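You operate a simulated robot arm through the tools that you are given. There is no shell and no other tool.

Carry out the task below with a simulated robot arm. There is one attempt and no reset: what you move stays moved.

JOB
Wipe the soot off the upright plate, then brush oil over its middle.
Fine: yellow cloth, oil from the pot; put cloth and brush back. Set down upright: brush. A coat counts when it lies all over at full strength: go over it till it gets no stronger. What is to be rubbed or washed off counts as gone when no trace of it is left.

Only the result counts: the job must be done as asked and must still hold three seconds after the hand-in. Knocking over, shifting, dropping, spilling or breaking anything else fails it. Flat cloth is picked up by pressing the open fingertips on it (5 to 10 N) and closing them slowly along it; thin cloth reads only 2 to 8 mm in the jaws.

ROBOT AND FRAMES
A 7-joint arm with a two-finger parallel gripper, fixed in place. Base frame: the origin is at the foot of the arm, x ahead of it, y to its left, z up; the work surface is at about z = 80. Readings come in cm, degrees, newtons and seconds.
Its first joint turns from -149.0 to 149.0 degrees. Payload 3.43 kg.
Tool frame: the origin (TCP) lies between the finger pads and is the grasp point; the fingertips stand 3 cm ahead of it; z points along the fingers, y is the line along which they close. The gripper opens to 9.4 cm. The fingers are 2.8 cm wide and 1 cm thick; the gripper's body (5 by 9.6 cm) begins 5.5 cm behind the TCP.
Orientation is that of the tool frame in the base frame, as [roll, pitch, yaw] about the fixed x, y, z axes, in that order (R = Rz(yaw) Ry(pitch) Rx(roll)). With the fingers straight down and closing along the base's y, the tool's x points along the base's -x, its y along +y and its z along -z.

CONTROLS
- The arm moves only by the tool move_arm. Its arguments are lists of equal length, an entry for each row: "delta_pos": the shift along the base's x, y, z in units of 40 mm (1.0 is 40 mm), a list of three; "turn": the turn, a rotation vector about the base's x, y, z in units of 5 degrees (1.0 is 5 degrees), a list of three; "claw": the finger opening in cm, from 0 to 9.4. In form: {"delta_pos": [[tx, ty, tz], ...], "turn": [[rx, ry, rz], ...], "claw": [claw, ...]}. A call has 1 to 20 rows; each row shifts and turns the commanded pose from where the row before left it. A call with a number of a shift or a turn outside -1 to 1 is refused whole. Each row takes 0.2 s and may step no farther than 5 cm and 8.6 degrees from the row before; otherwise, or with a gripper value out of range, the whole call is refused. Where a pose cannot be reached the arm comes as near as it can. A force on the tool above 60 N (or 10 N above the force at the start of the call, whichever is more), or a blocked arm, ends the call early, and 0.2 s more pass. The fingers move at their own pace (about 4.5 cm/s each) and stop on an object; they squeeze with about 44 N. The grip force told is the motor's: it shows also when the fingers shut on nothing. Time passes only in rows, and 0.2 s behind the last, so rows that do not move let the fingers close. It gives the time, the measured TCP pose, the force on the tool (base axes), the opening and the grip force at its end, in the units of the frame above (readings bear some noise), with the torque about the TCP (base axes, N m) and any sound that the robot's microphone picked up, and new pictures: "views" is both (left out), scene, wrist or none.
- Cameras (640 x 400 px; columns grow to the right, rows downward): "scene" is fixed at [40.07, 49.97, 140.45]; the picture's right is [0.99, -0.15, 0.00], its down [-0.11, -0.72, -0.69] and it looks along [0.10, 0.68, -0.72] (base axes); focal length 238 px, centre (320, 200). "wrist" rides on the gripper at [7.6, 1.4, -10.3] in the tool frame; the picture's right is [-0.18, 0.98, 0.00], its down [-0.75, -0.14, -0.64] and it looks along [-0.63, -0.12, 0.77] (tool axes); focal length 243 px, centre (320, 200). There is no depth. A picture from a camera that has moved, and an enlarged one, comes with that camera's place and axes in the base frame and with its lens.
- enlarge(camera, box): a new picture of the part [left, top, right, bottom] of that camera's present view, enlarged. The clock stands still meanwhile.
- hand_in(): hands the job in; it is judged then, once.

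Nothing tells you positions but the pictures and the camera data. Unless the task says otherwise, let go and move clear before handing in.

The tools are called after "Call:" as a command line: name --argument value ..., lists and objects as JSON in quotes. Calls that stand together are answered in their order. move_arm: Moves the arm, as the interface text tells. Its arguments: {"type":"object","properties":{"delta_pos":{"type":"array"},"turn":{"type":"array"},"claw":{"type":"array"},"views":{"type":"string","enum":["both","scene","wrist","none"]}},"required":["delta_pos","turn","claw"]} The other tools are called the same way: enlarge (camera, box) takes an enlarged picture of a part of a camera's view; hand_in () hands the job in.

At the start:

```text
time: 0.0
tcp_pos: [16.34, 97.49, 113.63]
ee_rot: [-180.0, 0.0, 180.0]
ft_force: [-0.3, 0.7, -0.2]
ft_torque: [-0.02, -0.03, 0.01]
gripper_width: 9.37
grip_force: 0.1
```

scene: 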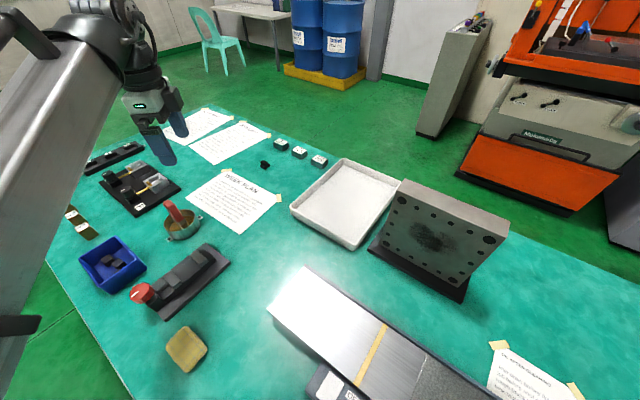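
wrist: 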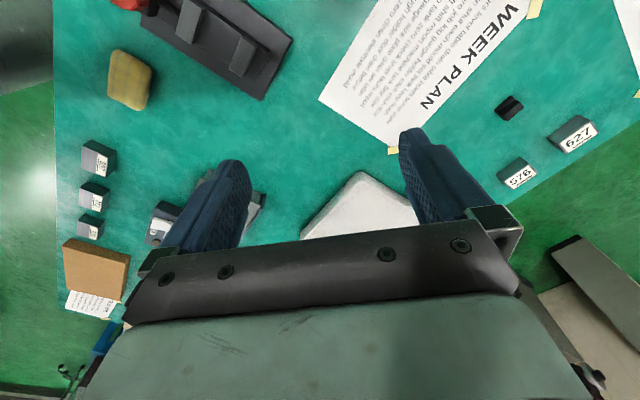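

The upright plate with a sooty patch stands right of the white tray. I also see a yellow cloth/sponge at the lower left and a pot with something in it near the paper. I'll look closer before moving.

Call:
enlarge --camera "scene" --box '[40, 180, 240, 305]'

Call:
enlarge --camera "scene" --box '[340, 150, 540, 320]'

Call:
enlarge --camera "scene" --box '[100, 280, 300, 400]'

Call:
enlarge --camera "scene" --box '[60, 100, 260, 225]'

Call:
enlarge --camera "scene" --box '[240, 120, 400, 220]'

Call:
enlarge --camera "wrist" --box '[50, 0, 320, 170]'

```text
3.20 times, centred on (140, 242) of scene
camera zoom: at [40.07, 49.97, 140.45], right [0.99, -0.15, 0.0], down [-0.11, -0.72, -0.69], along [0.1, 0.68, -0.72], focal length 761 px, centre (896, 64)
```

zoom: 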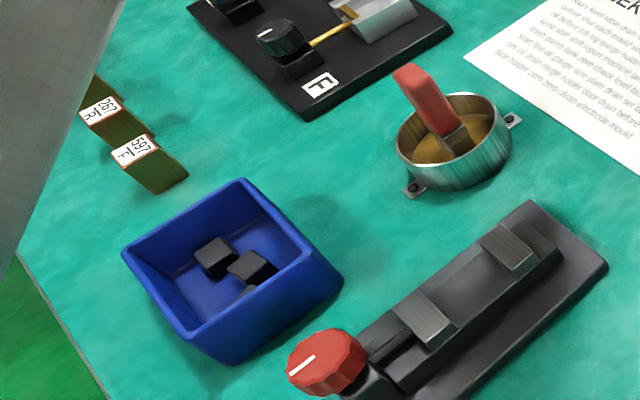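

```text
2.35 times, centred on (440, 235) of scene
camera zoom: at [40.07, 49.97, 140.45], right [0.99, -0.15, 0.0], down [-0.11, -0.72, -0.69], along [0.1, 0.68, -0.72], focal length 559 px, centre (38, 118)
```

zoom: 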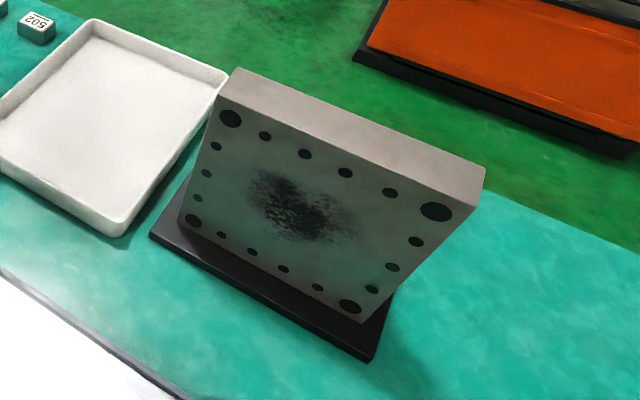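

```text
3.20 times, centred on (200, 340) of scene
camera zoom: at [40.07, 49.97, 140.45], right [0.99, -0.15, 0.0], down [-0.11, -0.72, -0.69], along [0.1, 0.68, -0.72], focal length 761 px, centre (704, -248)
```

zoom: 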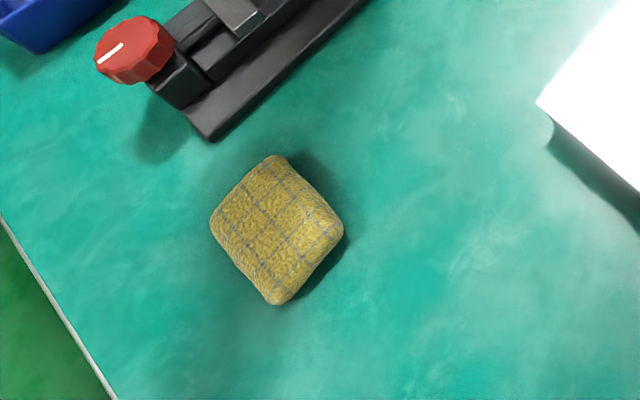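

```text
3.20 times, centred on (160, 162) of scene
camera zoom: at [40.07, 49.97, 140.45], right [0.99, -0.15, 0.0], down [-0.11, -0.72, -0.69], along [0.1, 0.68, -0.72], focal length 761 px, centre (832, 320)
```

zoom: 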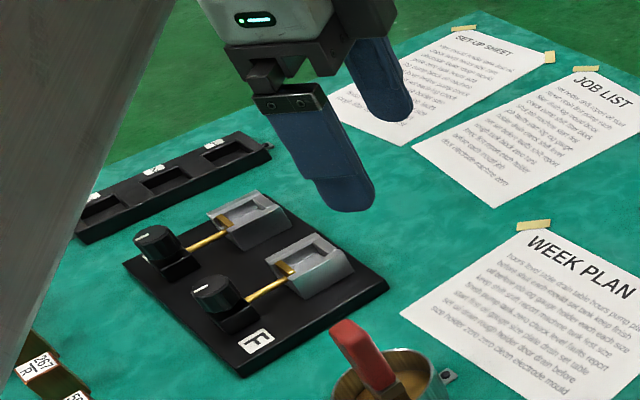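

```text
4.00 times, centred on (320, 170) of scene
camera zoom: at [40.07, 49.97, 140.45], right [0.99, -0.15, 0.0], down [-0.11, -0.72, -0.69], along [0.1, 0.68, -0.72], focal length 951 px, centre (320, 320)
```

zoom: 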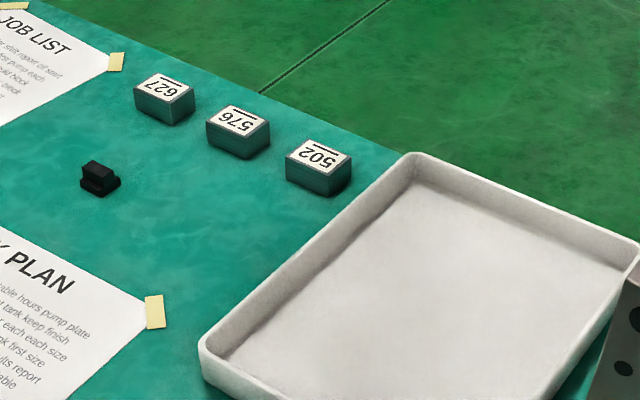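

```text
2.35 times, centred on (185, 85) of wrist
camera zoom: at [8.78, 98.87, 123.76], right [0.18, 0.98, 0.0], down [0.75, -0.14, 0.64], along [0.63, -0.12, -0.77], focal length 571 px, centre (638, 471)
```

zoom: 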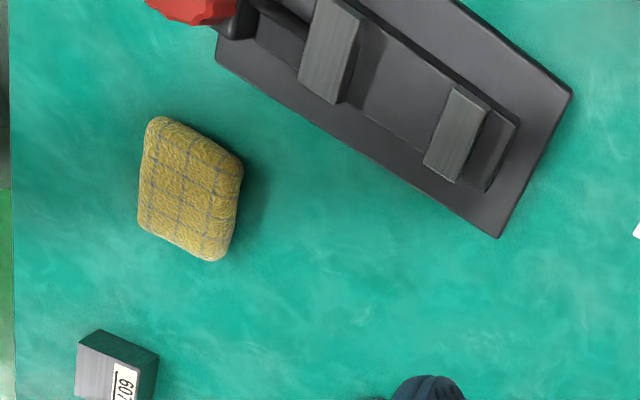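

The yellow pad is about 7 x 5 cm and lies turned about 45°, centred near (13.5, 66). The plate stands vertical and faces the robot, centred near (70, 77, 93). The brush stands upright in the pot near (5.5, 100). I'll go above the pad first and turn the gripper to match it.

Call:
move_arm --delta_pos '[[-0.07, -0.785, -0.3], [-0.07, -0.785, -0.3], [-0.07, -0.785, -0.3], [-0.07, -0.785, -0.3], [-0.07, -0.785, -0.3], [-0.07, -0.785, -0.3], [-0.07, -0.785, -0.3], [-0.07, -0.785, -0.3], [-0.07, -0.785, -0.3], [-0.07, -0.785, -0.3], [0, 0, 0]]' --turn '[[0, 0, -0.9], [0, 0, -0.9], [0, 0, -0.9], [0, 0, -0.9], [0, 0, -0.9], [0, 0, -0.9], [0, 0, -0.9], [0, 0, -0.9], [0, 0, -0.9], [0, 0, -0.9], [0, 0, 0]]' --claw '[9.4, 9.4, 9.4, 9.4, 9.4, 9.4, 9.4, 9.4, 9.4, 9.4, 9.4]'

```text
time: 2.4
tcp_pos: [13.3, 65.93, 101.41]
ee_rot: [180.0, 0.0, 134.9]
ft_force: [-0.4, -0.2, 0.3]
ft_torque: [0.03, -0.01, 0.01]
gripper_width: 9.39
grip_force: 0.0
camera wrist: at [9.19, 72.4, 111.73], right [0.83, 0.56, 0.0], down [0.43, -0.63, 0.64], along [0.36, -0.53, -0.77], focal length 243 px, centre (320, 200)
```

scene: 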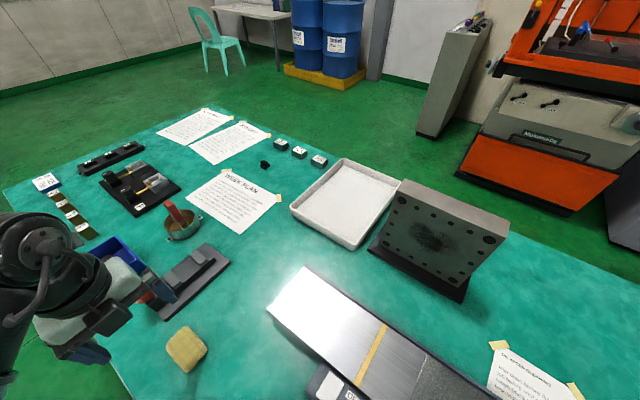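
wrist: 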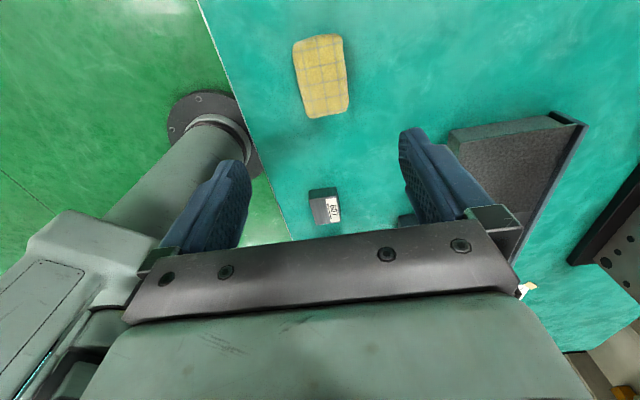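

The pad lies between the finger lines and its long side runs across the closing direction, as wanted. I'll look closer to judge its thickness and see what is nearby.

Call:
enlarge --camera "wrist" --box '[260, 10, 400, 140]'

Call:
enlarge --camera "scene" --box '[150, 310, 230, 390]'

Call:
enlarge --camera "scene" --box '[140, 180, 240, 250]'

```text
3.08 times, centred on (330, 75) of wrist
camera zoom: at [9.19, 72.4, 111.73], right [0.83, 0.56, 0.0], down [0.43, -0.63, 0.64], along [0.36, -0.53, -0.77], focal length 746 px, centre (289, 585)
```

zoom: 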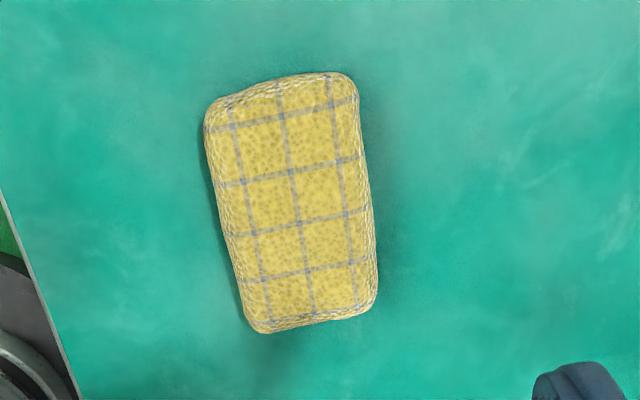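

```text
5.00 times, centred on (190, 350) of scene
camera zoom: at [40.07, 49.97, 140.45], right [0.99, -0.15, 0.0], down [-0.11, -0.72, -0.69], along [0.1, 0.68, -0.72], focal length 1189 px, centre (970, -550)
```

zoom: 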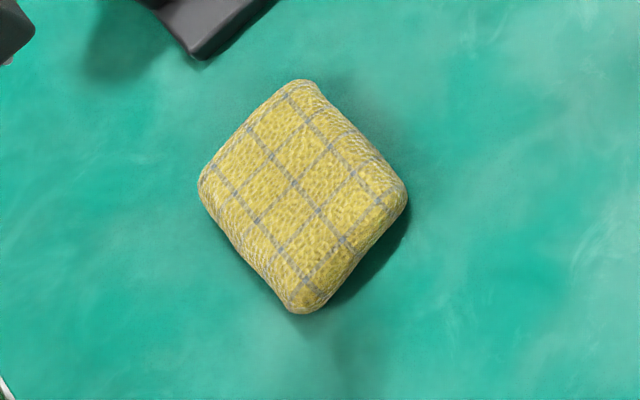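

```text
5.71 times, centred on (190, 215) of scene
camera zoom: at [40.07, 49.97, 140.45], right [0.99, -0.15, 0.0], down [-0.11, -0.72, -0.69], along [0.1, 0.68, -0.72], focal length 1358 px, centre (1063, 114)
```

zoom: 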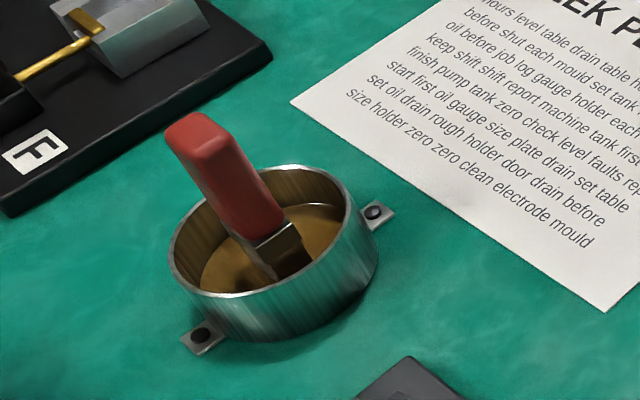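

The pad is a thick rounded block, likely 2–3 cm high, so it can be pinched by its long sides. I'll go down partway and check the clearance.

Call:
move_arm --delta_pos '[[0.03, 0.1, -0.8], [0, 0, -0.8], [0, 0, -0.8], [0, 0, -0.6], [0, 0, 0]]' --turn '[[0, 0, 0], [0, 0, 0], [0, 0, 0], [0, 0, 0], [0, 0, 0]]' --claw '[9.4, 9.4, 9.4, 9.4, 9.4]'

```text
time: 3.6
tcp_pos: [13.65, 66.37, 89.52]
ee_rot: [-180.0, 0.0, 135.0]
ft_force: [0.0, -0.9, 1.0]
ft_torque: [0.04, 0.0, 0.04]
gripper_width: 9.4
grip_force: 0.1
camera wrist: at [9.33, 72.79, 99.76], right [0.83, 0.56, 0.0], down [0.43, -0.63, 0.64], along [0.36, -0.53, -0.77], focal length 243 px, centre (320, 200)
```

scene: 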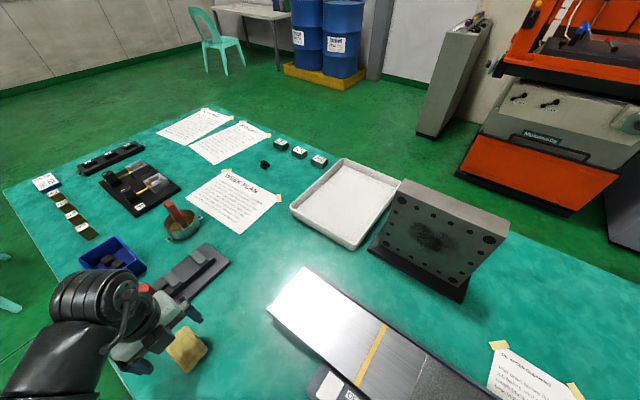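
wrist: 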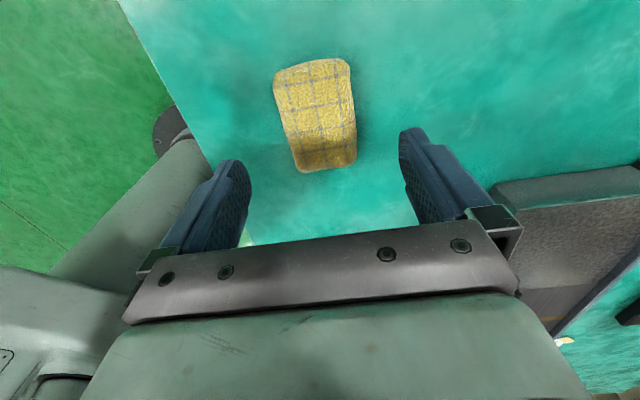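

The pad is centred between the fingers. I'll lower the fingertips to about 1 cm above the table, shifted slightly along the pad, and close on it.

Call:
move_arm --delta_pos '[[-0.08, 0.08, -0.5], [0, 0, -0.5], [0, 0, -0.32], [0, 0, 0], [0, 0, 0]]' --turn '[[0, 0, 0], [0, 0, 0], [0, 0, 0], [0, 0, 0], [0, 0, 0]]' --claw '[9.4, 9.4, 9.4, 9.4, 9.4]'

```text
time: 4.8
tcp_pos: [13.25, 66.75, 84.23]
ee_rot: [-179.9, 0.0, 135.0]
ft_force: [-0.2, 0.5, 0.0]
ft_torque: [0.01, -0.03, -0.04]
gripper_width: 9.38
grip_force: 0.1
camera wrist: at [9.02, 73.18, 94.45], right [0.83, 0.56, 0.0], down [0.43, -0.63, 0.64], along [0.36, -0.53, -0.77], focal length 243 px, centre (320, 200)
```

scene: 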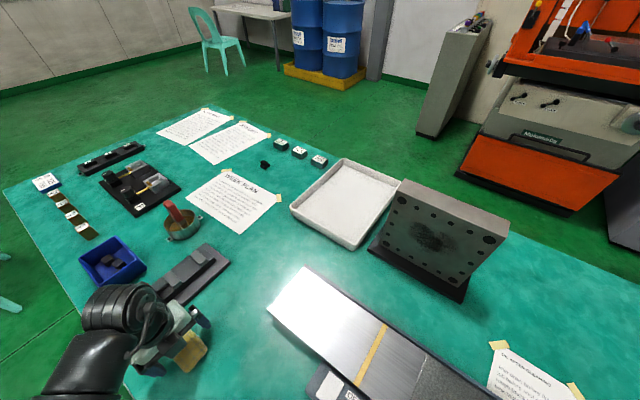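
wrist: 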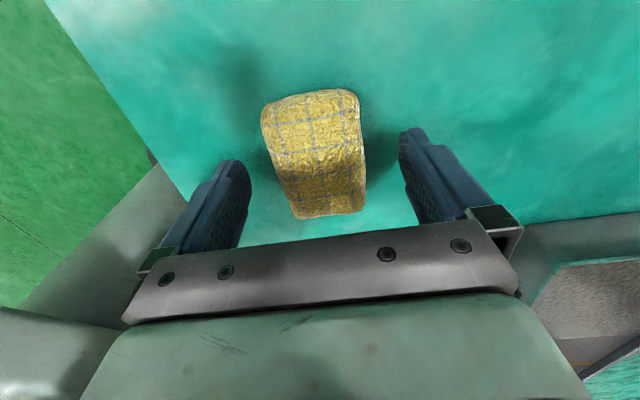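

The pad sits well between the fingers. I'm closing on it now.

Call:
move_arm --delta_pos '[[0, 0, 0], [0, 0, 0], [0, 0, 0], [0, 0, 0], [0, 0, 0], [0, 0, 0]]' --turn '[[0, 0, 0], [0, 0, 0], [0, 0, 0], [0, 0, 0], [0, 0, 0], [0, 0, 0]]' --claw '[7.5, 6, 5, 4, 3, 3]' --views "wrist"

```text
time: 6.2
tcp_pos: [13.35, 66.74, 84.31]
ee_rot: [180.0, 0.1, 134.9]
ft_force: [-0.8, -0.5, -0.2]
ft_torque: [0.02, 0.0, 0.08]
gripper_width: 5.68
grip_force: 43.7
camera wrist: at [9.02, 73.18, 94.46], right [0.83, 0.56, 0.0], down [0.43, -0.63, 0.64], along [0.36, -0.53, -0.77], focal length 243 px, centre (320, 200)
```

wrist: 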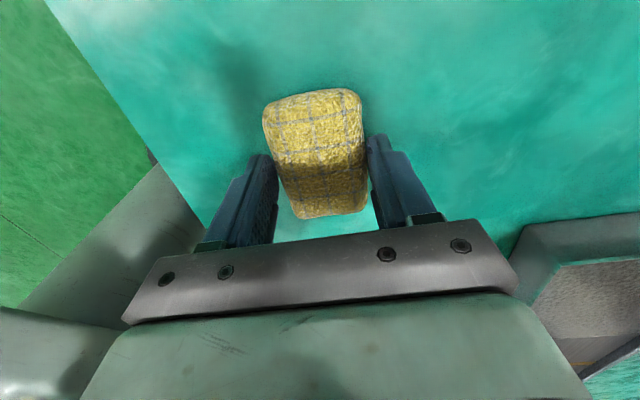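

The pad is gripped at 5.7 cm wide with 44 N. I'll lift it straight up and check that it holds.

Call:
move_arm --delta_pos '[[0, 0, 0.3], [0, 0, 0.5], [0, 0, 0.8], [0, 0, 0.8], [0, 0, 0.8], [0, 0, 0.8], [0, 0, 0]]' --turn '[[0, 0, 0], [0, 0, 0], [0, 0, 0], [0, 0, 0], [0, 0, 0], [0, 0, 0], [0, 0, 0]]' --claw '[3, 3, 3, 3, 3, 3, 3]'

```text
time: 7.8
tcp_pos: [13.4, 66.64, 100.37]
ee_rot: [-179.9, -0.1, 135.1]
ft_force: [-0.3, 0.5, -1.0]
ft_torque: [-0.03, 0.01, -0.01]
gripper_width: 5.66
grip_force: 43.4
camera wrist: at [9.1, 73.13, 110.58], right [0.83, 0.56, 0.0], down [0.43, -0.63, 0.64], along [0.36, -0.53, -0.77], focal length 243 px, centre (320, 200)
```

scene: 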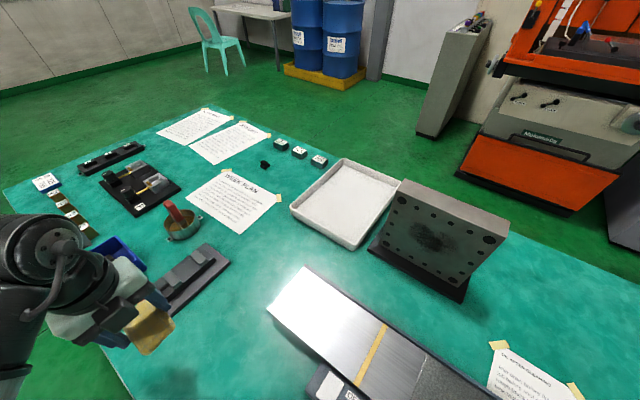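
wrist: 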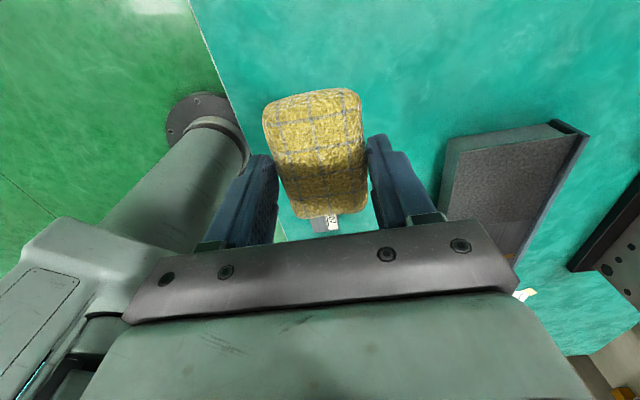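

The pad lifted cleanly. I'll check how it sits in the fingers.

Call:
enlarge --camera "scene" --box '[80, 260, 200, 370]'

Call:
enlarge --camera "scene" --box '[360, 160, 520, 310]'

```text
3.64 times, centred on (140, 315) of scene
camera zoom: at [40.07, 49.97, 140.45], right [0.99, -0.15, 0.0], down [-0.11, -0.72, -0.69], along [0.1, 0.68, -0.72], focal length 864 px, centre (974, -218)
```

zoom: 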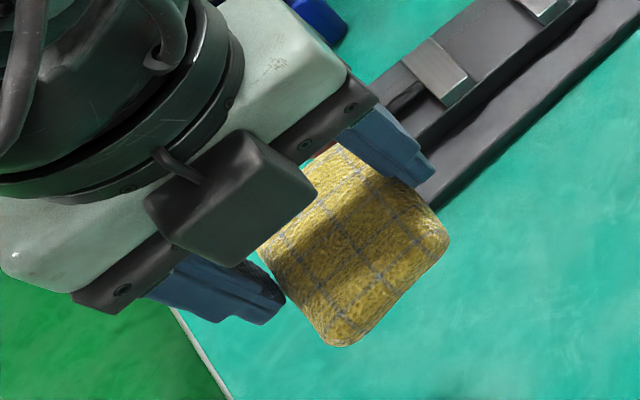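

```text
2.67 times, centred on (440, 235) of scene
camera zoom: at [40.07, 49.97, 140.45], right [0.99, -0.15, 0.0], down [-0.11, -0.72, -0.69], along [0.1, 0.68, -0.72], focal length 634 px, centre (0, 107)
```

zoom: 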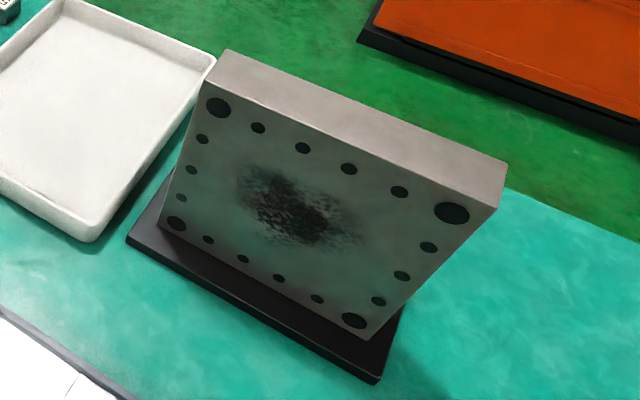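

The pad is pinched centrally and sticks out about 1.3 cm past the fingertips. I place the plate face about 105 cm out along the (0.707, 0.707) direction, spanning z 81 to 103. I'll swing toward it while tilting the tool to horizontal, in two stages.

Call:
move_arm --delta_pos '[[0.85, 0.05, 0.1], [0.85, 0.05, 0.1], [0.85, 0.05, 0.1], [0.85, 0.05, 0.1], [0.85, 0.05, 0.1], [0.85, 0.05, 0], [0.85, 0.05, 0], [0, 0, 0]]' --turn '[[0.909, -0.909, 0], [0.909, -0.909, 0], [0.909, -0.909, 0], [0.909, -0.909, 0], [0.909, -0.909, 0], [0.909, -0.909, 0], [0.909, -0.909, 0], [0, 0, 0]]' --claw '[3, 3, 3, 3, 3, 3, 3, 3]'

```text
time: 9.6
tcp_pos: [37.19, 68.19, 102.35]
ee_rot: [135.1, 0.0, 135.0]
ft_force: [-0.1, -0.1, -0.7]
ft_torque: [-0.02, 0.01, -0.03]
gripper_width: 5.69
grip_force: 44.1
camera wrist: at [27.45, 69.19, 110.53], right [0.62, 0.36, 0.7], down [0.14, -0.92, 0.35], along [0.77, -0.12, -0.63], focal length 243 px, centre (320, 200)
```

scene: 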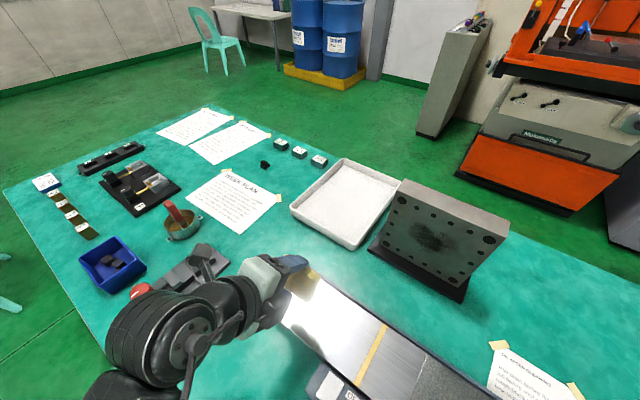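
wrist: 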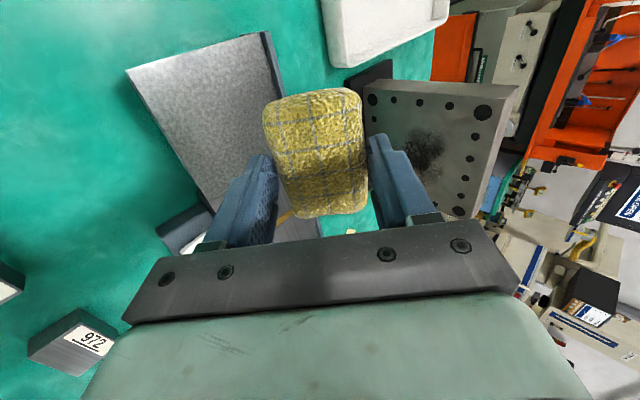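

The tilt is half done and the plate is in view behind the pad. I'll finish the tilt and stop about 6 cm short of the plate.

Call:
move_arm --delta_pos '[[0.8, 0.056, -0.2], [0.8, 0.056, -0.2], [0.8, 0.056, -0.2], [0.8, 0.056, -0.2], [0.8, 0.056, -0.2], [0.8, 0.056, -0.2], [0.8, 0.056, -0.2], [0.8, 0.056, -0.2], [0, 0, 0]]' --turn '[[0.7955, -0.7955, 0], [0.7955, -0.7955, 0], [0.7955, -0.7955, 0], [0.7955, -0.7955, 0], [0.7955, -0.7955, 0], [0.7955, -0.7955, 0], [0.7955, -0.7955, 0], [0.7955, -0.7955, 0], [0, 0, 0]]' --claw '[3, 3, 3, 3, 3, 3, 3, 3, 3]'

```text
time: 11.6
tcp_pos: [61.7, 69.86, 97.03]
ee_rot: [92.6, 0.1, 135.3]
ft_force: [-0.8, 0.0, 0.1]
ft_torque: [0.05, 0.01, -0.02]
gripper_width: 5.65
grip_force: 44.0
out of reach, approached as far as the arm can: row 8
camera wrist: at [49.31, 68.05, 98.83], right [0.16, -0.1, 0.98], down [0.08, -0.99, -0.11], along [0.98, 0.09, -0.15], focal length 243 px, centre (320, 200)
```

scene: 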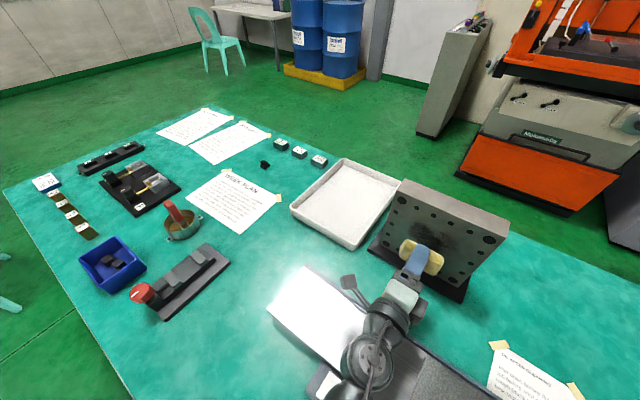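
wrist: 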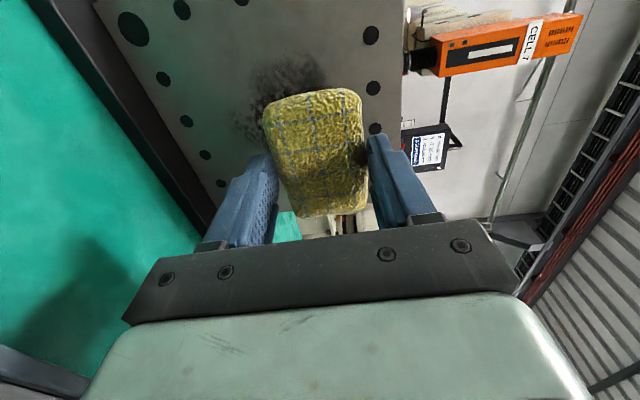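

The arm reports its reach limit here: the tilt stopped at 87.4° and the pad is about 7 cm off the plate. I'll test whether full horizontal becomes reachable a little higher and farther out.

Call:
move_arm --delta_pos '[[0.3, 0.3, 0.25], [0.3, 0.3, 0.25], [0, 0, 0]]' --turn '[[0, 0, 0], [0, 0, 0], [0, 0, 0]]' --claw '[3, 3, 3]'

```text
time: 12.4
tcp_pos: [64.3, 72.13, 100.36]
ee_rot: [90.5, 0.0, 135.1]
ft_force: [0.0, 0.1, 0.0]
ft_torque: [-0.03, 0.04, 0.0]
gripper_width: 5.64
grip_force: 44.2
out of reach, approached as far as the arm can: row 1
camera wrist: at [51.85, 70.27, 101.79], right [0.14, -0.12, 0.98], down [0.08, -0.99, -0.14], along [0.99, 0.1, -0.12], focal length 243 px, centre (320, 200)
```

scene: 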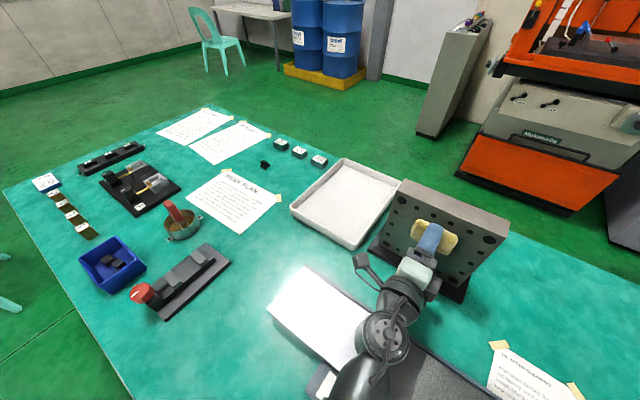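
wrist: 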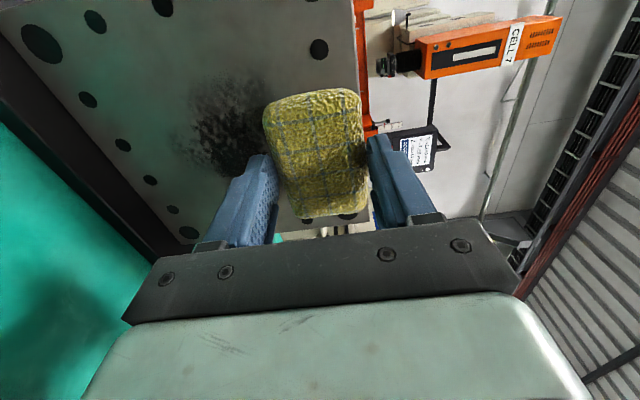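

At z ≈ 100 the tilt reaches 89.5°, so the wrist limit depends on height. I'll back the tilt off to about 80° and see what the arm reaches at the height of the soot.

Call:
move_arm --delta_pos '[[0, 0, 0], [0, 0, 0], [0, 0, 0]]' --turn '[[-0.707, 0.707, 0], [-0.707, 0.707, 0], [0, 0, 0]]' --claw '[3, 3, 3]' --views "none"

Call:
move_arm --delta_pos '[[0, 0, -0.4], [0, 0, -0.4], [0, 0, 0]]' --turn '[[0, 0, 0], [0, 0, 0], [0, 0, 0]]' --claw '[3, 3, 3]'

```text
time: 13.2
tcp_pos: [64.24, 72.05, 100.25]
ee_rot: [100.1, 0.0, 134.9]
ft_force: [0.0, 0.2, -0.2]
ft_torque: [0.01, 0.02, -0.01]
gripper_width: 5.68
grip_force: 44.1
```

```text
time: 14.0
tcp_pos: [64.12, 72.08, 97.03]
ee_rot: [100.0, 0.0, 135.1]
ft_force: [0.1, -0.1, -0.4]
ft_torque: [-0.07, 0.04, -0.04]
gripper_width: 5.67
grip_force: 43.7
camera wrist: at [52.04, 70.5, 100.12], right [0.25, -0.01, 0.97], down [0.07, -1.0, -0.03], along [0.97, 0.07, -0.25], focal length 243 px, centre (320, 200)
```

scene: 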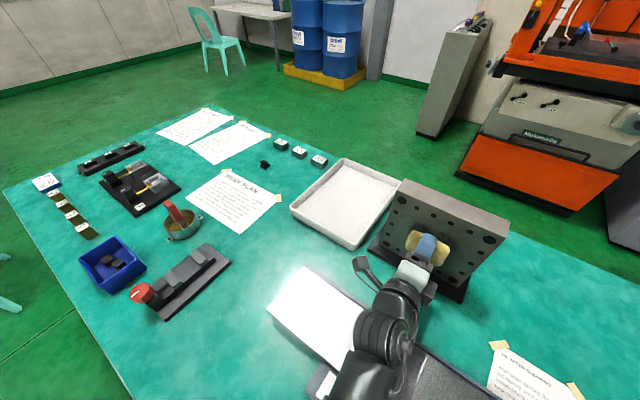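
wrist: 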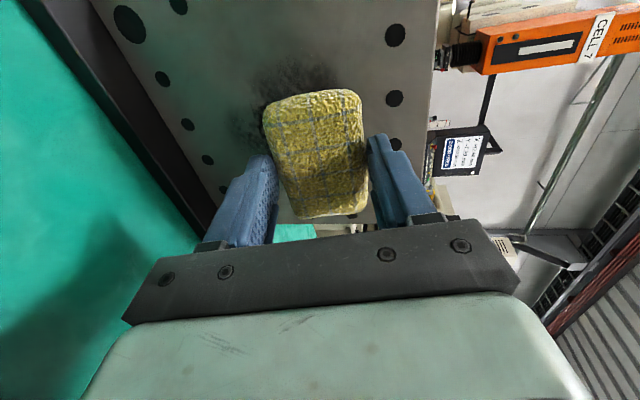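

An 80° tilt is reachable at z = 97. I'll probe lower while still clear of the plate.

Call:
move_arm --delta_pos '[[0, 0, -0.5], [0, 0, -0.5], [0, 0, 0]]' --turn '[[0, 0, 0], [0, 0, 0], [0, 0, 0]]' --claw '[3, 3, 3]' --views "none"

Call:
move_arm --delta_pos '[[0, 0, -0.5], [0, 0, 0]]' --turn '[[0, 0, 0], [0, 0, 0]]' --claw '[3, 3]' --views "scene"

```text
time: 14.8
tcp_pos: [64.39, 71.94, 92.96]
ee_rot: [100.0, 0.1, 134.9]
ft_force: [0.4, -0.5, -1.0]
ft_torque: [0.01, -0.01, 0.01]
gripper_width: 5.68
grip_force: 43.7
```

```text
time: 15.4
tcp_pos: [64.17, 72.01, 91.1]
ee_rot: [100.1, 0.1, 135.0]
ft_force: [0.7, -1.0, 0.4]
ft_torque: [-0.02, -0.01, 0.02]
gripper_width: 5.67
grip_force: 44.3
```

scene: 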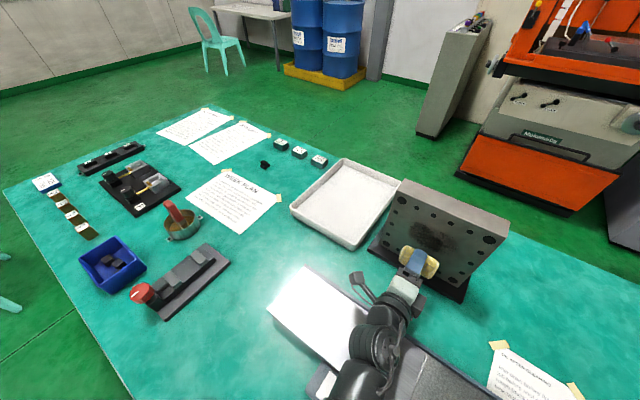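

80° still works at z = 91. I'll try adding 5–8° here.

Call:
move_arm --delta_pos '[[0.1, 0.1, 0], [0.1, 0.1, 0], [0, 0, 0]]' --turn '[[0.5, -0.5, 0], [0.5, -0.5, 0], [0, 0, 0]]' --claw '[3, 3, 3]' --views "none"

```text
time: 16.2
tcp_pos: [65.42, 72.57, 92.77]
ee_rot: [95.4, 0.1, 135.1]
ft_force: [0.2, 0.0, -1.0]
ft_torque: [-0.03, 0.0, 0.01]
gripper_width: 5.68
grip_force: 44.0
out of reach, approached as far as the arm can: row 2
```

Around 84° is the limit at this height, and the soft pad should cope with a few degrees off square. I'll set about 82°, rise to the top of the soot and approach the plate slowly.

Call:
move_arm --delta_pos '[[0.1, 0.1, 0.4], [0.1, 0.1, 0.4], [0, 0, 0]]' --turn '[[-0.2, 0.2, 0], [-0.17, 0.17, 0], [0, 0, 0]]' --claw '[3, 3, 3]' --views "both"

```text
time: 17.0
tcp_pos: [66.18, 73.39, 95.89]
ee_rot: [95.6, 0.0, 135.0]
ft_force: [-0.4, 0.1, 0.3]
ft_torque: [0.0, 0.0, 0.01]
gripper_width: 5.68
grip_force: 43.9
camera wrist: at [53.69, 71.75, 98.23], right [0.2, -0.06, 0.98], down [0.07, -0.99, -0.08], along [0.98, 0.09, -0.19], focal length 243 px, centre (320, 200)
```

scene: 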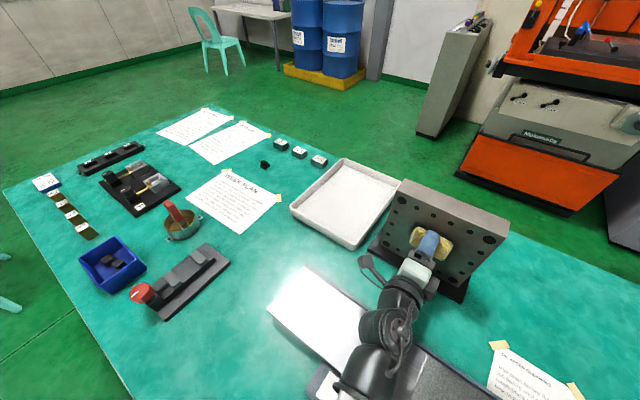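
wrist: 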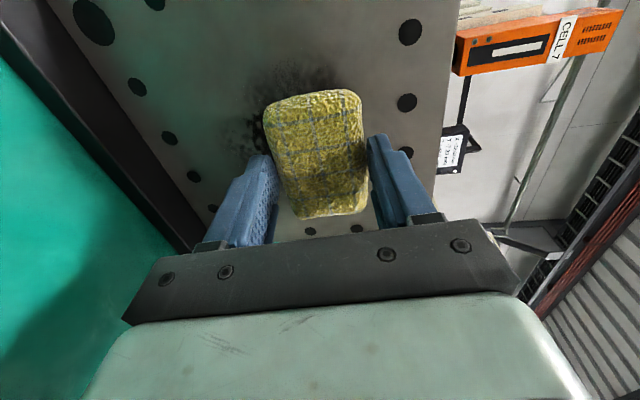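

The pad is about 1.5–2 cm off the plate at an 84° tilt. I'll approach in small steps while watching the force.

Call:
move_arm --delta_pos '[[0.08, 0.08, 0], [0.08, 0.08, 0], [0.05, 0.05, 0], [0, 0, 0]]' --turn '[[0, 0, 0], [0, 0, 0], [0, 0, 0], [0, 0, 0]]' --claw '[3, 3, 3, 3]' --views "none"

```text
time: 18.0
tcp_pos: [66.8, 74.28, 95.8]
ee_rot: [95.6, 0.1, 134.9]
ft_force: [-0.4, -0.8, 0.2]
ft_torque: [-0.01, -0.02, 0.05]
gripper_width: 5.66
grip_force: 44.0
```

Call:
move_arm --delta_pos '[[0.04, 0.04, 0], [0.04, 0.04, 0], [0, 0, 0]]' --turn '[[0, 0, 0], [0, 0, 0], [0, 0, 0]]' --claw '[3, 3, 3]' --views "wrist"

```text
time: 18.8
tcp_pos: [67.17, 74.53, 95.86]
ee_rot: [95.5, 0.0, 135.0]
ft_force: [-28.2, -26.5, -9.3]
ft_torque: [0.4, -0.42, 0.35]
gripper_width: 5.71
grip_force: 44.5
camera wrist: at [54.64, 72.75, 98.22], right [0.2, -0.06, 0.98], down [0.07, -0.99, -0.08], along [0.98, 0.09, -0.19], focal length 243 px, centre (320, 200)
```

wrist: 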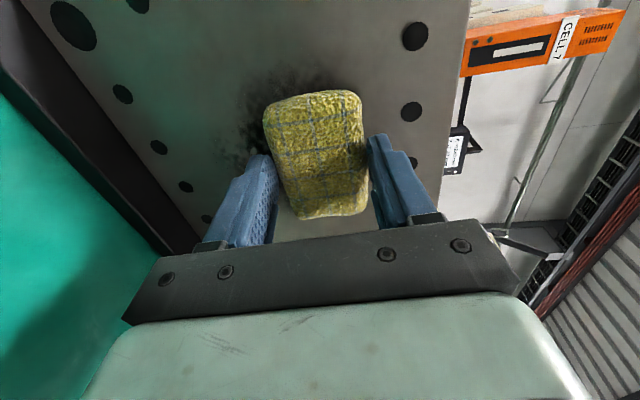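

Contact came at about D = 100.2 with 39 N, and it is stiff. I'll ease back slightly to get a gentle rubbing force.

Call:
move_arm --delta_pos '[[-0.025, -0.025, 0], [0, 0, 0]]' --turn '[[0, 0, 0], [0, 0, 0]]' --claw '[3, 3]' --views "none"

```text
time: 19.4
tcp_pos: [67.15, 74.48, 95.88]
ee_rot: [95.4, 0.1, 135.0]
ft_force: [-22.0, -21.3, -4.8]
ft_torque: [0.35, -0.36, 0.04]
gripper_width: 5.69
grip_force: 43.8
```

Call:
move_arm --delta_pos '[[-0.055, -0.055, 0], [0, 0, 0]]' --turn '[[0, 0, 0], [0, 0, 0]]' --claw '[3, 3]' --views "none"

```text
time: 20.0
tcp_pos: [67.02, 74.36, 95.9]
ee_rot: [95.4, -0.1, 134.9]
ft_force: [-1.1, -0.4, -0.4]
ft_torque: [-0.02, 0.0, -0.02]
gripper_width: 5.71
grip_force: 44.0
```

The force is now near zero. I'll press in about 1.5 mm and make a first sideways stroke while watching the force.

Call:
move_arm --delta_pos '[[0.025, 0.025, 0], [-0.15, 0.15, 0], [-0.15, 0.15, 0], [-0.15, 0.15, 0], [0, 0, 0]]' --turn '[[0, 0, 0], [0, 0, 0], [0, 0, 0], [0, 0, 0], [0, 0, 0]]' --claw '[3, 3, 3, 3, 3]' --views "both"

```text
time: 21.2
tcp_pos: [65.23, 76.22, 95.93]
ee_rot: [95.6, 0.0, 134.9]
ft_force: [0.2, -0.2, -0.5]
ft_torque: [0.01, 0.04, -0.01]
gripper_width: 5.66
grip_force: 44.1
camera wrist: at [52.75, 74.51, 98.21], right [0.2, -0.06, 0.98], down [0.07, -0.99, -0.08], along [0.98, 0.09, -0.19], focal length 243 px, centre (320, 200)
```

scene: 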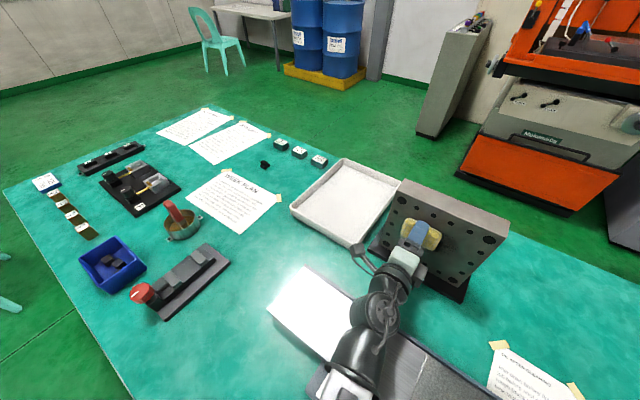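
wrist: 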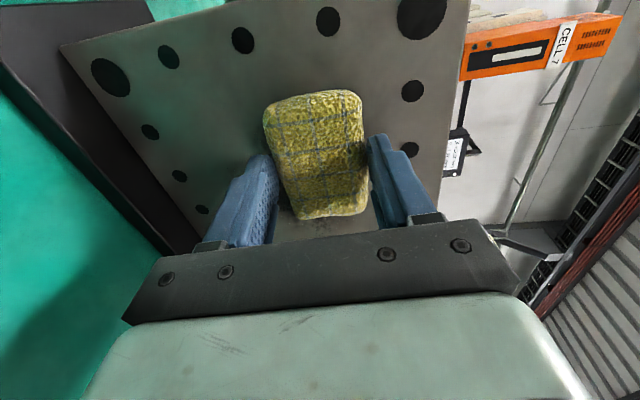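

No contact at this end, so I'll press a bit more here and measure.

Call:
move_arm --delta_pos '[[0.03, 0.03, 0], [0, 0, 0]]' --turn '[[0, 0, 0], [0, 0, 0]]' --claw '[3, 3]' --views "none"

```text
time: 21.8
tcp_pos: [65.2, 76.27, 96.01]
ee_rot: [95.5, 0.0, 135.0]
ft_force: [-7.2, -8.1, -0.7]
ft_torque: [0.13, -0.15, 0.02]
gripper_width: 5.67
grip_force: 44.5
```

About 11 N is a good rubbing pressure. I'll stroke right across the upper band and see what the force does.

Call:
move_arm --delta_pos '[[-0.2, 0.2, 0], [0.2, -0.2, 0], [0.2, -0.2, 0], [0.2, -0.2, 0], [0.2, -0.2, 0]]' --turn '[[0, 0, 0], [0, 0, 0], [0, 0, 0], [0, 0, 0], [0, 0, 0]]' --claw '[3, 3, 3, 3, 3]' --views "none"

Call:
move_arm --delta_pos '[[0.2, -0.2, 0], [0.2, -0.2, 0], [0.2, -0.2, 0], [0.15, -0.15, 0], [0, 0, 0]]' --turn '[[0, 0, 0], [0, 0, 0], [0, 0, 0], [0, 0, 0], [0, 0, 0]]' --claw '[3, 3, 3, 3, 3]' --views "both"

```text
time: 23.0
tcp_pos: [67.61, 73.95, 95.91]
ee_rot: [95.5, 0.0, 135.1]
ft_force: [-15.9, -6.6, -1.1]
ft_torque: [0.17, -0.37, 0.21]
gripper_width: 5.69
grip_force: 44.2
```

```text
time: 24.2
tcp_pos: [70.69, 70.9, 95.86]
ee_rot: [95.5, 0.0, 134.9]
ft_force: [-21.0, -10.1, -0.2]
ft_torque: [0.23, -0.52, 0.24]
gripper_width: 5.67
grip_force: 43.9
camera wrist: at [58.22, 69.21, 98.24], right [0.2, -0.06, 0.98], down [0.07, -0.99, -0.08], along [0.98, 0.09, -0.19], focal length 243 px, centre (320, 200)
```

scene: 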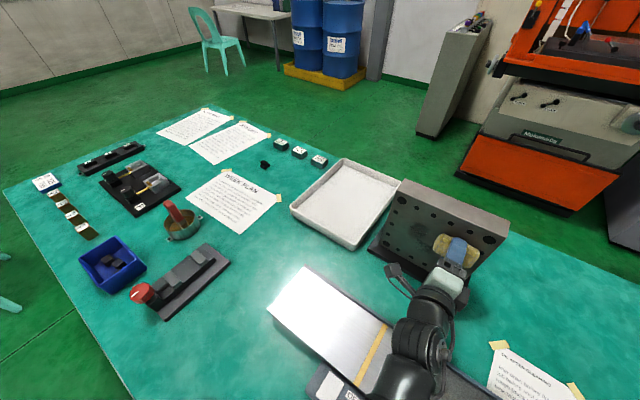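
wrist: 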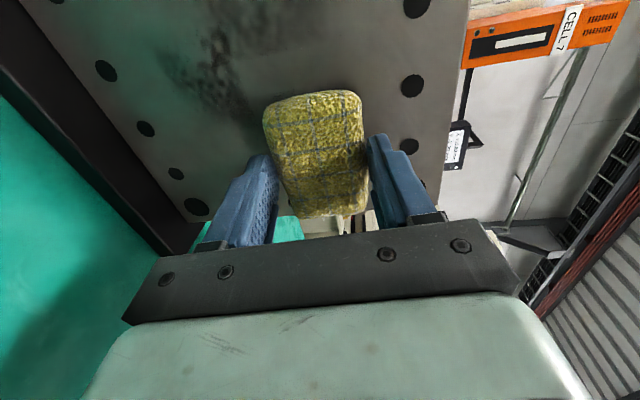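

Sweeping works, with a normal force of about 15–22 N. I'll check how much soot came off.

Call:
enlarge --camera "wrist" --box '[60, 0, 380, 200]'

Call:
enlarge --camera "scene" --box '[370, 170, 520, 300]'

```text
2.00 times, centred on (220, 100) of wrist
camera zoom: at [58.22, 69.21, 98.24], right [0.2, -0.06, 0.98], down [0.07, -0.99, -0.08], along [0.98, 0.09, -0.19], focal length 485 px, centre (520, 400)
```

zoom: 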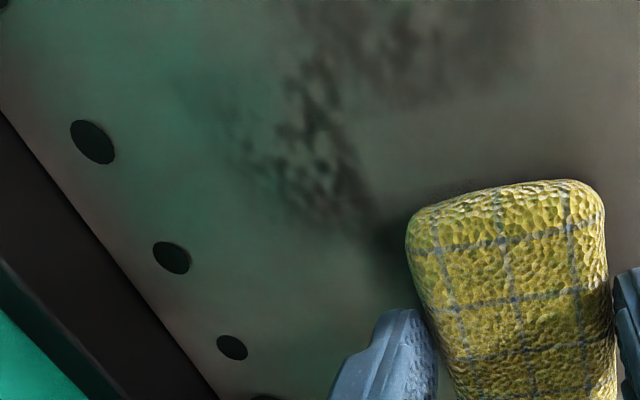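

```text
3.08 times, centred on (445, 235) of scene
camera zoom: at [40.07, 49.97, 140.45], right [0.99, -0.15, 0.0], down [-0.11, -0.72, -0.69], along [0.1, 0.68, -0.72], focal length 732 px, centre (-65, 92)
```

zoom: 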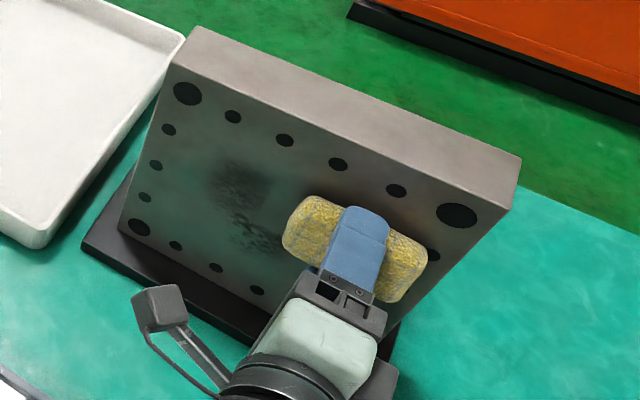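

The cloth takes soot off, and a clean band shows where it rubbed. I'll sweep back and forth over the full width, stepping down a little each time.

Call:
move_arm --delta_pos '[[-0.2, 0.2, 0], [-0.198, 0.202, 0], [-0.198, 0.202, 0], [-0.198, 0.202, 0], [-0.198, 0.202, 0], [-0.198, 0.202, 0], [-0.198, 0.202, 0], [-0.198, 0.202, 0], [0, 0, 0]]' --turn '[[0, 0, 0], [0, 0, 0], [0, 0, 0], [0, 0, 0], [0, 0, 0], [0, 0, 0], [0, 0, 0], [0, 0, 0], [0, 0, 0]]' --claw '[3, 3, 3, 3, 3, 3, 3, 3, 3]' --views "none"

Call:
move_arm --delta_pos '[[0, 0, -0.15], [0, 0, -0.15], [0.2, -0.2, 0], [0.198, -0.202, 0], [0.198, -0.202, 0], [0.198, -0.202, 0], [0.198, -0.202, 0], [0.198, -0.202, 0], [0.198, -0.202, 0], [0.198, -0.202, 0], [0, 0, 0]]' --turn '[[0, 0, 0], [0, 0, 0], [0, 0, 0], [0, 0, 0], [0, 0, 0], [0, 0, 0], [0, 0, 0], [0, 0, 0], [0, 0, 0], [0, 0, 0], [0, 0, 0]]' --claw '[3, 3, 3, 3, 3, 3, 3, 3, 3, 3, 3]' --views "both"

```text
time: 26.2
tcp_pos: [64.35, 77.43, 95.88]
ee_rot: [95.5, 0.0, 135.0]
ft_force: [-15.2, -29.1, -1.5]
ft_torque: [0.7, -0.38, -0.49]
gripper_width: 5.68
grip_force: 44.4
```

```text
time: 28.6
tcp_pos: [70.72, 70.97, 94.74]
ee_rot: [95.6, 0.0, 135.0]
ft_force: [-8.4, -5.3, -0.5]
ft_torque: [0.13, -0.17, 0.17]
gripper_width: 5.67
grip_force: 44.1
camera wrist: at [58.32, 69.21, 97.01], right [0.2, -0.06, 0.98], down [0.07, -0.99, -0.08], along [0.98, 0.08, -0.19], focal length 243 px, centre (320, 200)
```

scene: 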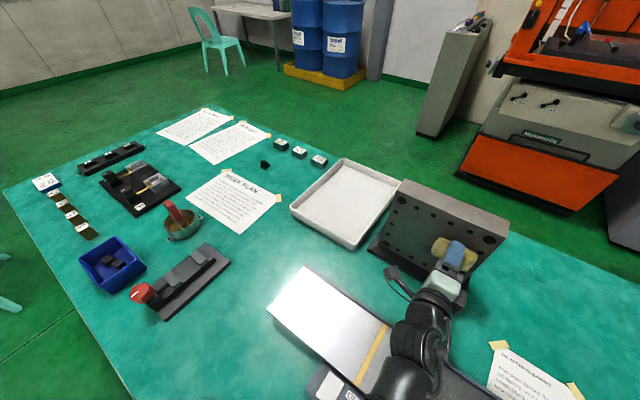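
wrist: 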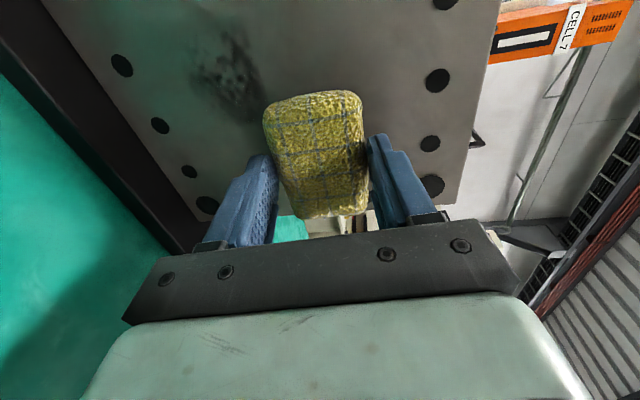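

The upper band is nearly clean, and the remaining soot is lower down. I'll continue downward, easing the tilt so the arm stays within reach.

Call:
move_arm --delta_pos '[[0, 0, -0.15], [0, 0, -0.15], [-0.2, 0.2, 0], [-0.2, 0.2, 0], [-0.2, 0.2, 0], [-0.2, 0.2, 0], [-0.2, 0.2, 0], [-0.2, 0.2, 0], [-0.2, 0.2, 0], [-0.2, 0.2, 0], [0, 0, 0]]' --turn '[[-0.15, 0.15, 0], [-0.15, 0.15, 0], [0, 0, 0], [0, 0, 0], [0, 0, 0], [0, 0, 0], [0, 0, 0], [0, 0, 0], [0, 0, 0], [0, 0, 0], [0, 0, 0]]' --claw '[3, 3, 3, 3, 3, 3, 3, 3, 3, 3, 3]' --views "none"

Call:
move_arm --delta_pos '[[0, 0, -0.15], [0, 0, -0.15], [0.2, -0.2, 0], [0.2, -0.2, 0], [0.2, -0.2, 0], [0.2, -0.2, 0], [0.2, -0.2, 0], [0.2, -0.2, 0], [0.2, -0.2, 0], [0.2, -0.2, 0], [0, 0, 0]]' --turn '[[-0.15, 0.15, 0], [0, 0, 0], [0, 0, 0], [0, 0, 0], [0, 0, 0], [0, 0, 0], [0, 0, 0], [0, 0, 0], [0, 0, 0], [0, 0, 0], [0, 0, 0]]' --claw '[3, 3, 3, 3, 3, 3, 3, 3, 3, 3, 3]' --views "both"

```text
time: 31.0
tcp_pos: [64.34, 77.21, 93.45]
ee_rot: [97.6, 0.0, 135.1]
ft_force: [-9.7, -18.3, 0.2]
ft_torque: [0.43, -0.22, -0.33]
gripper_width: 5.69
grip_force: 44.7
```

```text
time: 33.4
tcp_pos: [70.7, 70.79, 92.29]
ee_rot: [98.7, 0.0, 135.0]
ft_force: [-22.8, -10.8, -0.8]
ft_torque: [0.25, -0.51, 0.29]
gripper_width: 5.72
grip_force: 44.2
camera wrist: at [58.35, 69.29, 95.16], right [0.24, -0.02, 0.97], down [0.07, -1.0, -0.04], along [0.97, 0.08, -0.23], focal length 243 px, centre (320, 200)
```

scene: 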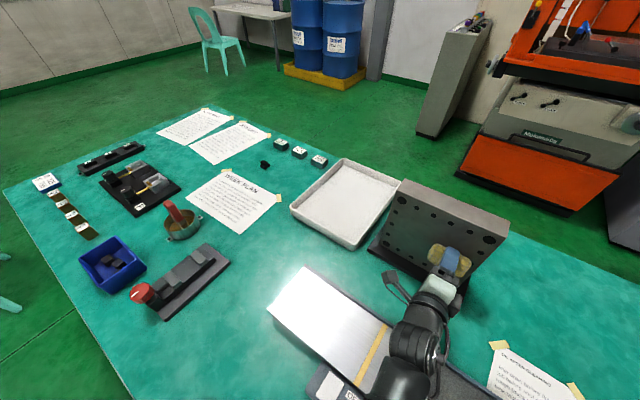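
wrist: 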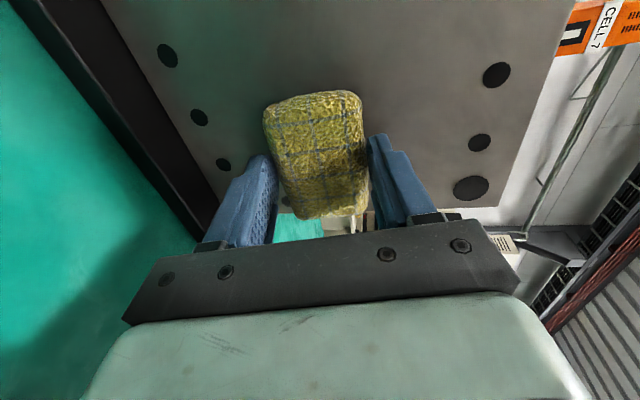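

The plate already looks much cleaner. I'll look closely.

Call:
enlarge --camera "wrist" --box '[100, 0, 420, 200]'

Call:
enlarge --camera "scene" --box '[370, 170, 520, 300]'

```text
2.00 times, centred on (260, 100) of wrist
camera zoom: at [58.35, 69.29, 95.16], right [0.24, -0.02, 0.97], down [0.07, -1.0, -0.04], along [0.97, 0.08, -0.23], focal length 485 px, centre (440, 400)
```

zoom: 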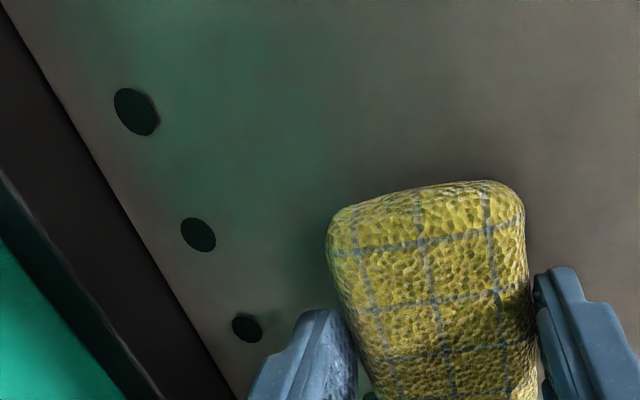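

```text
3.08 times, centred on (445, 235) of scene
camera zoom: at [40.07, 49.97, 140.45], right [0.99, -0.15, 0.0], down [-0.11, -0.72, -0.69], along [0.1, 0.68, -0.72], focal length 732 px, centre (-65, 92)
```

zoom: 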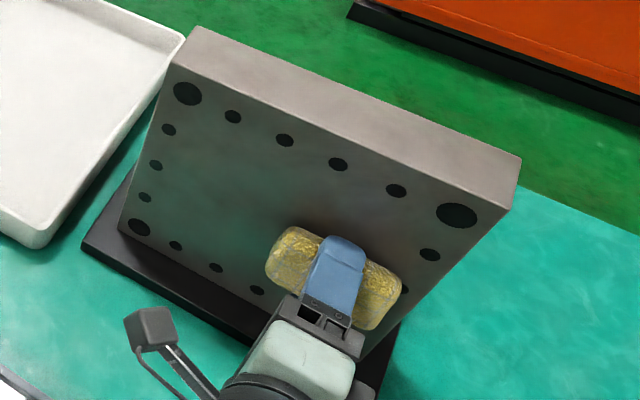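

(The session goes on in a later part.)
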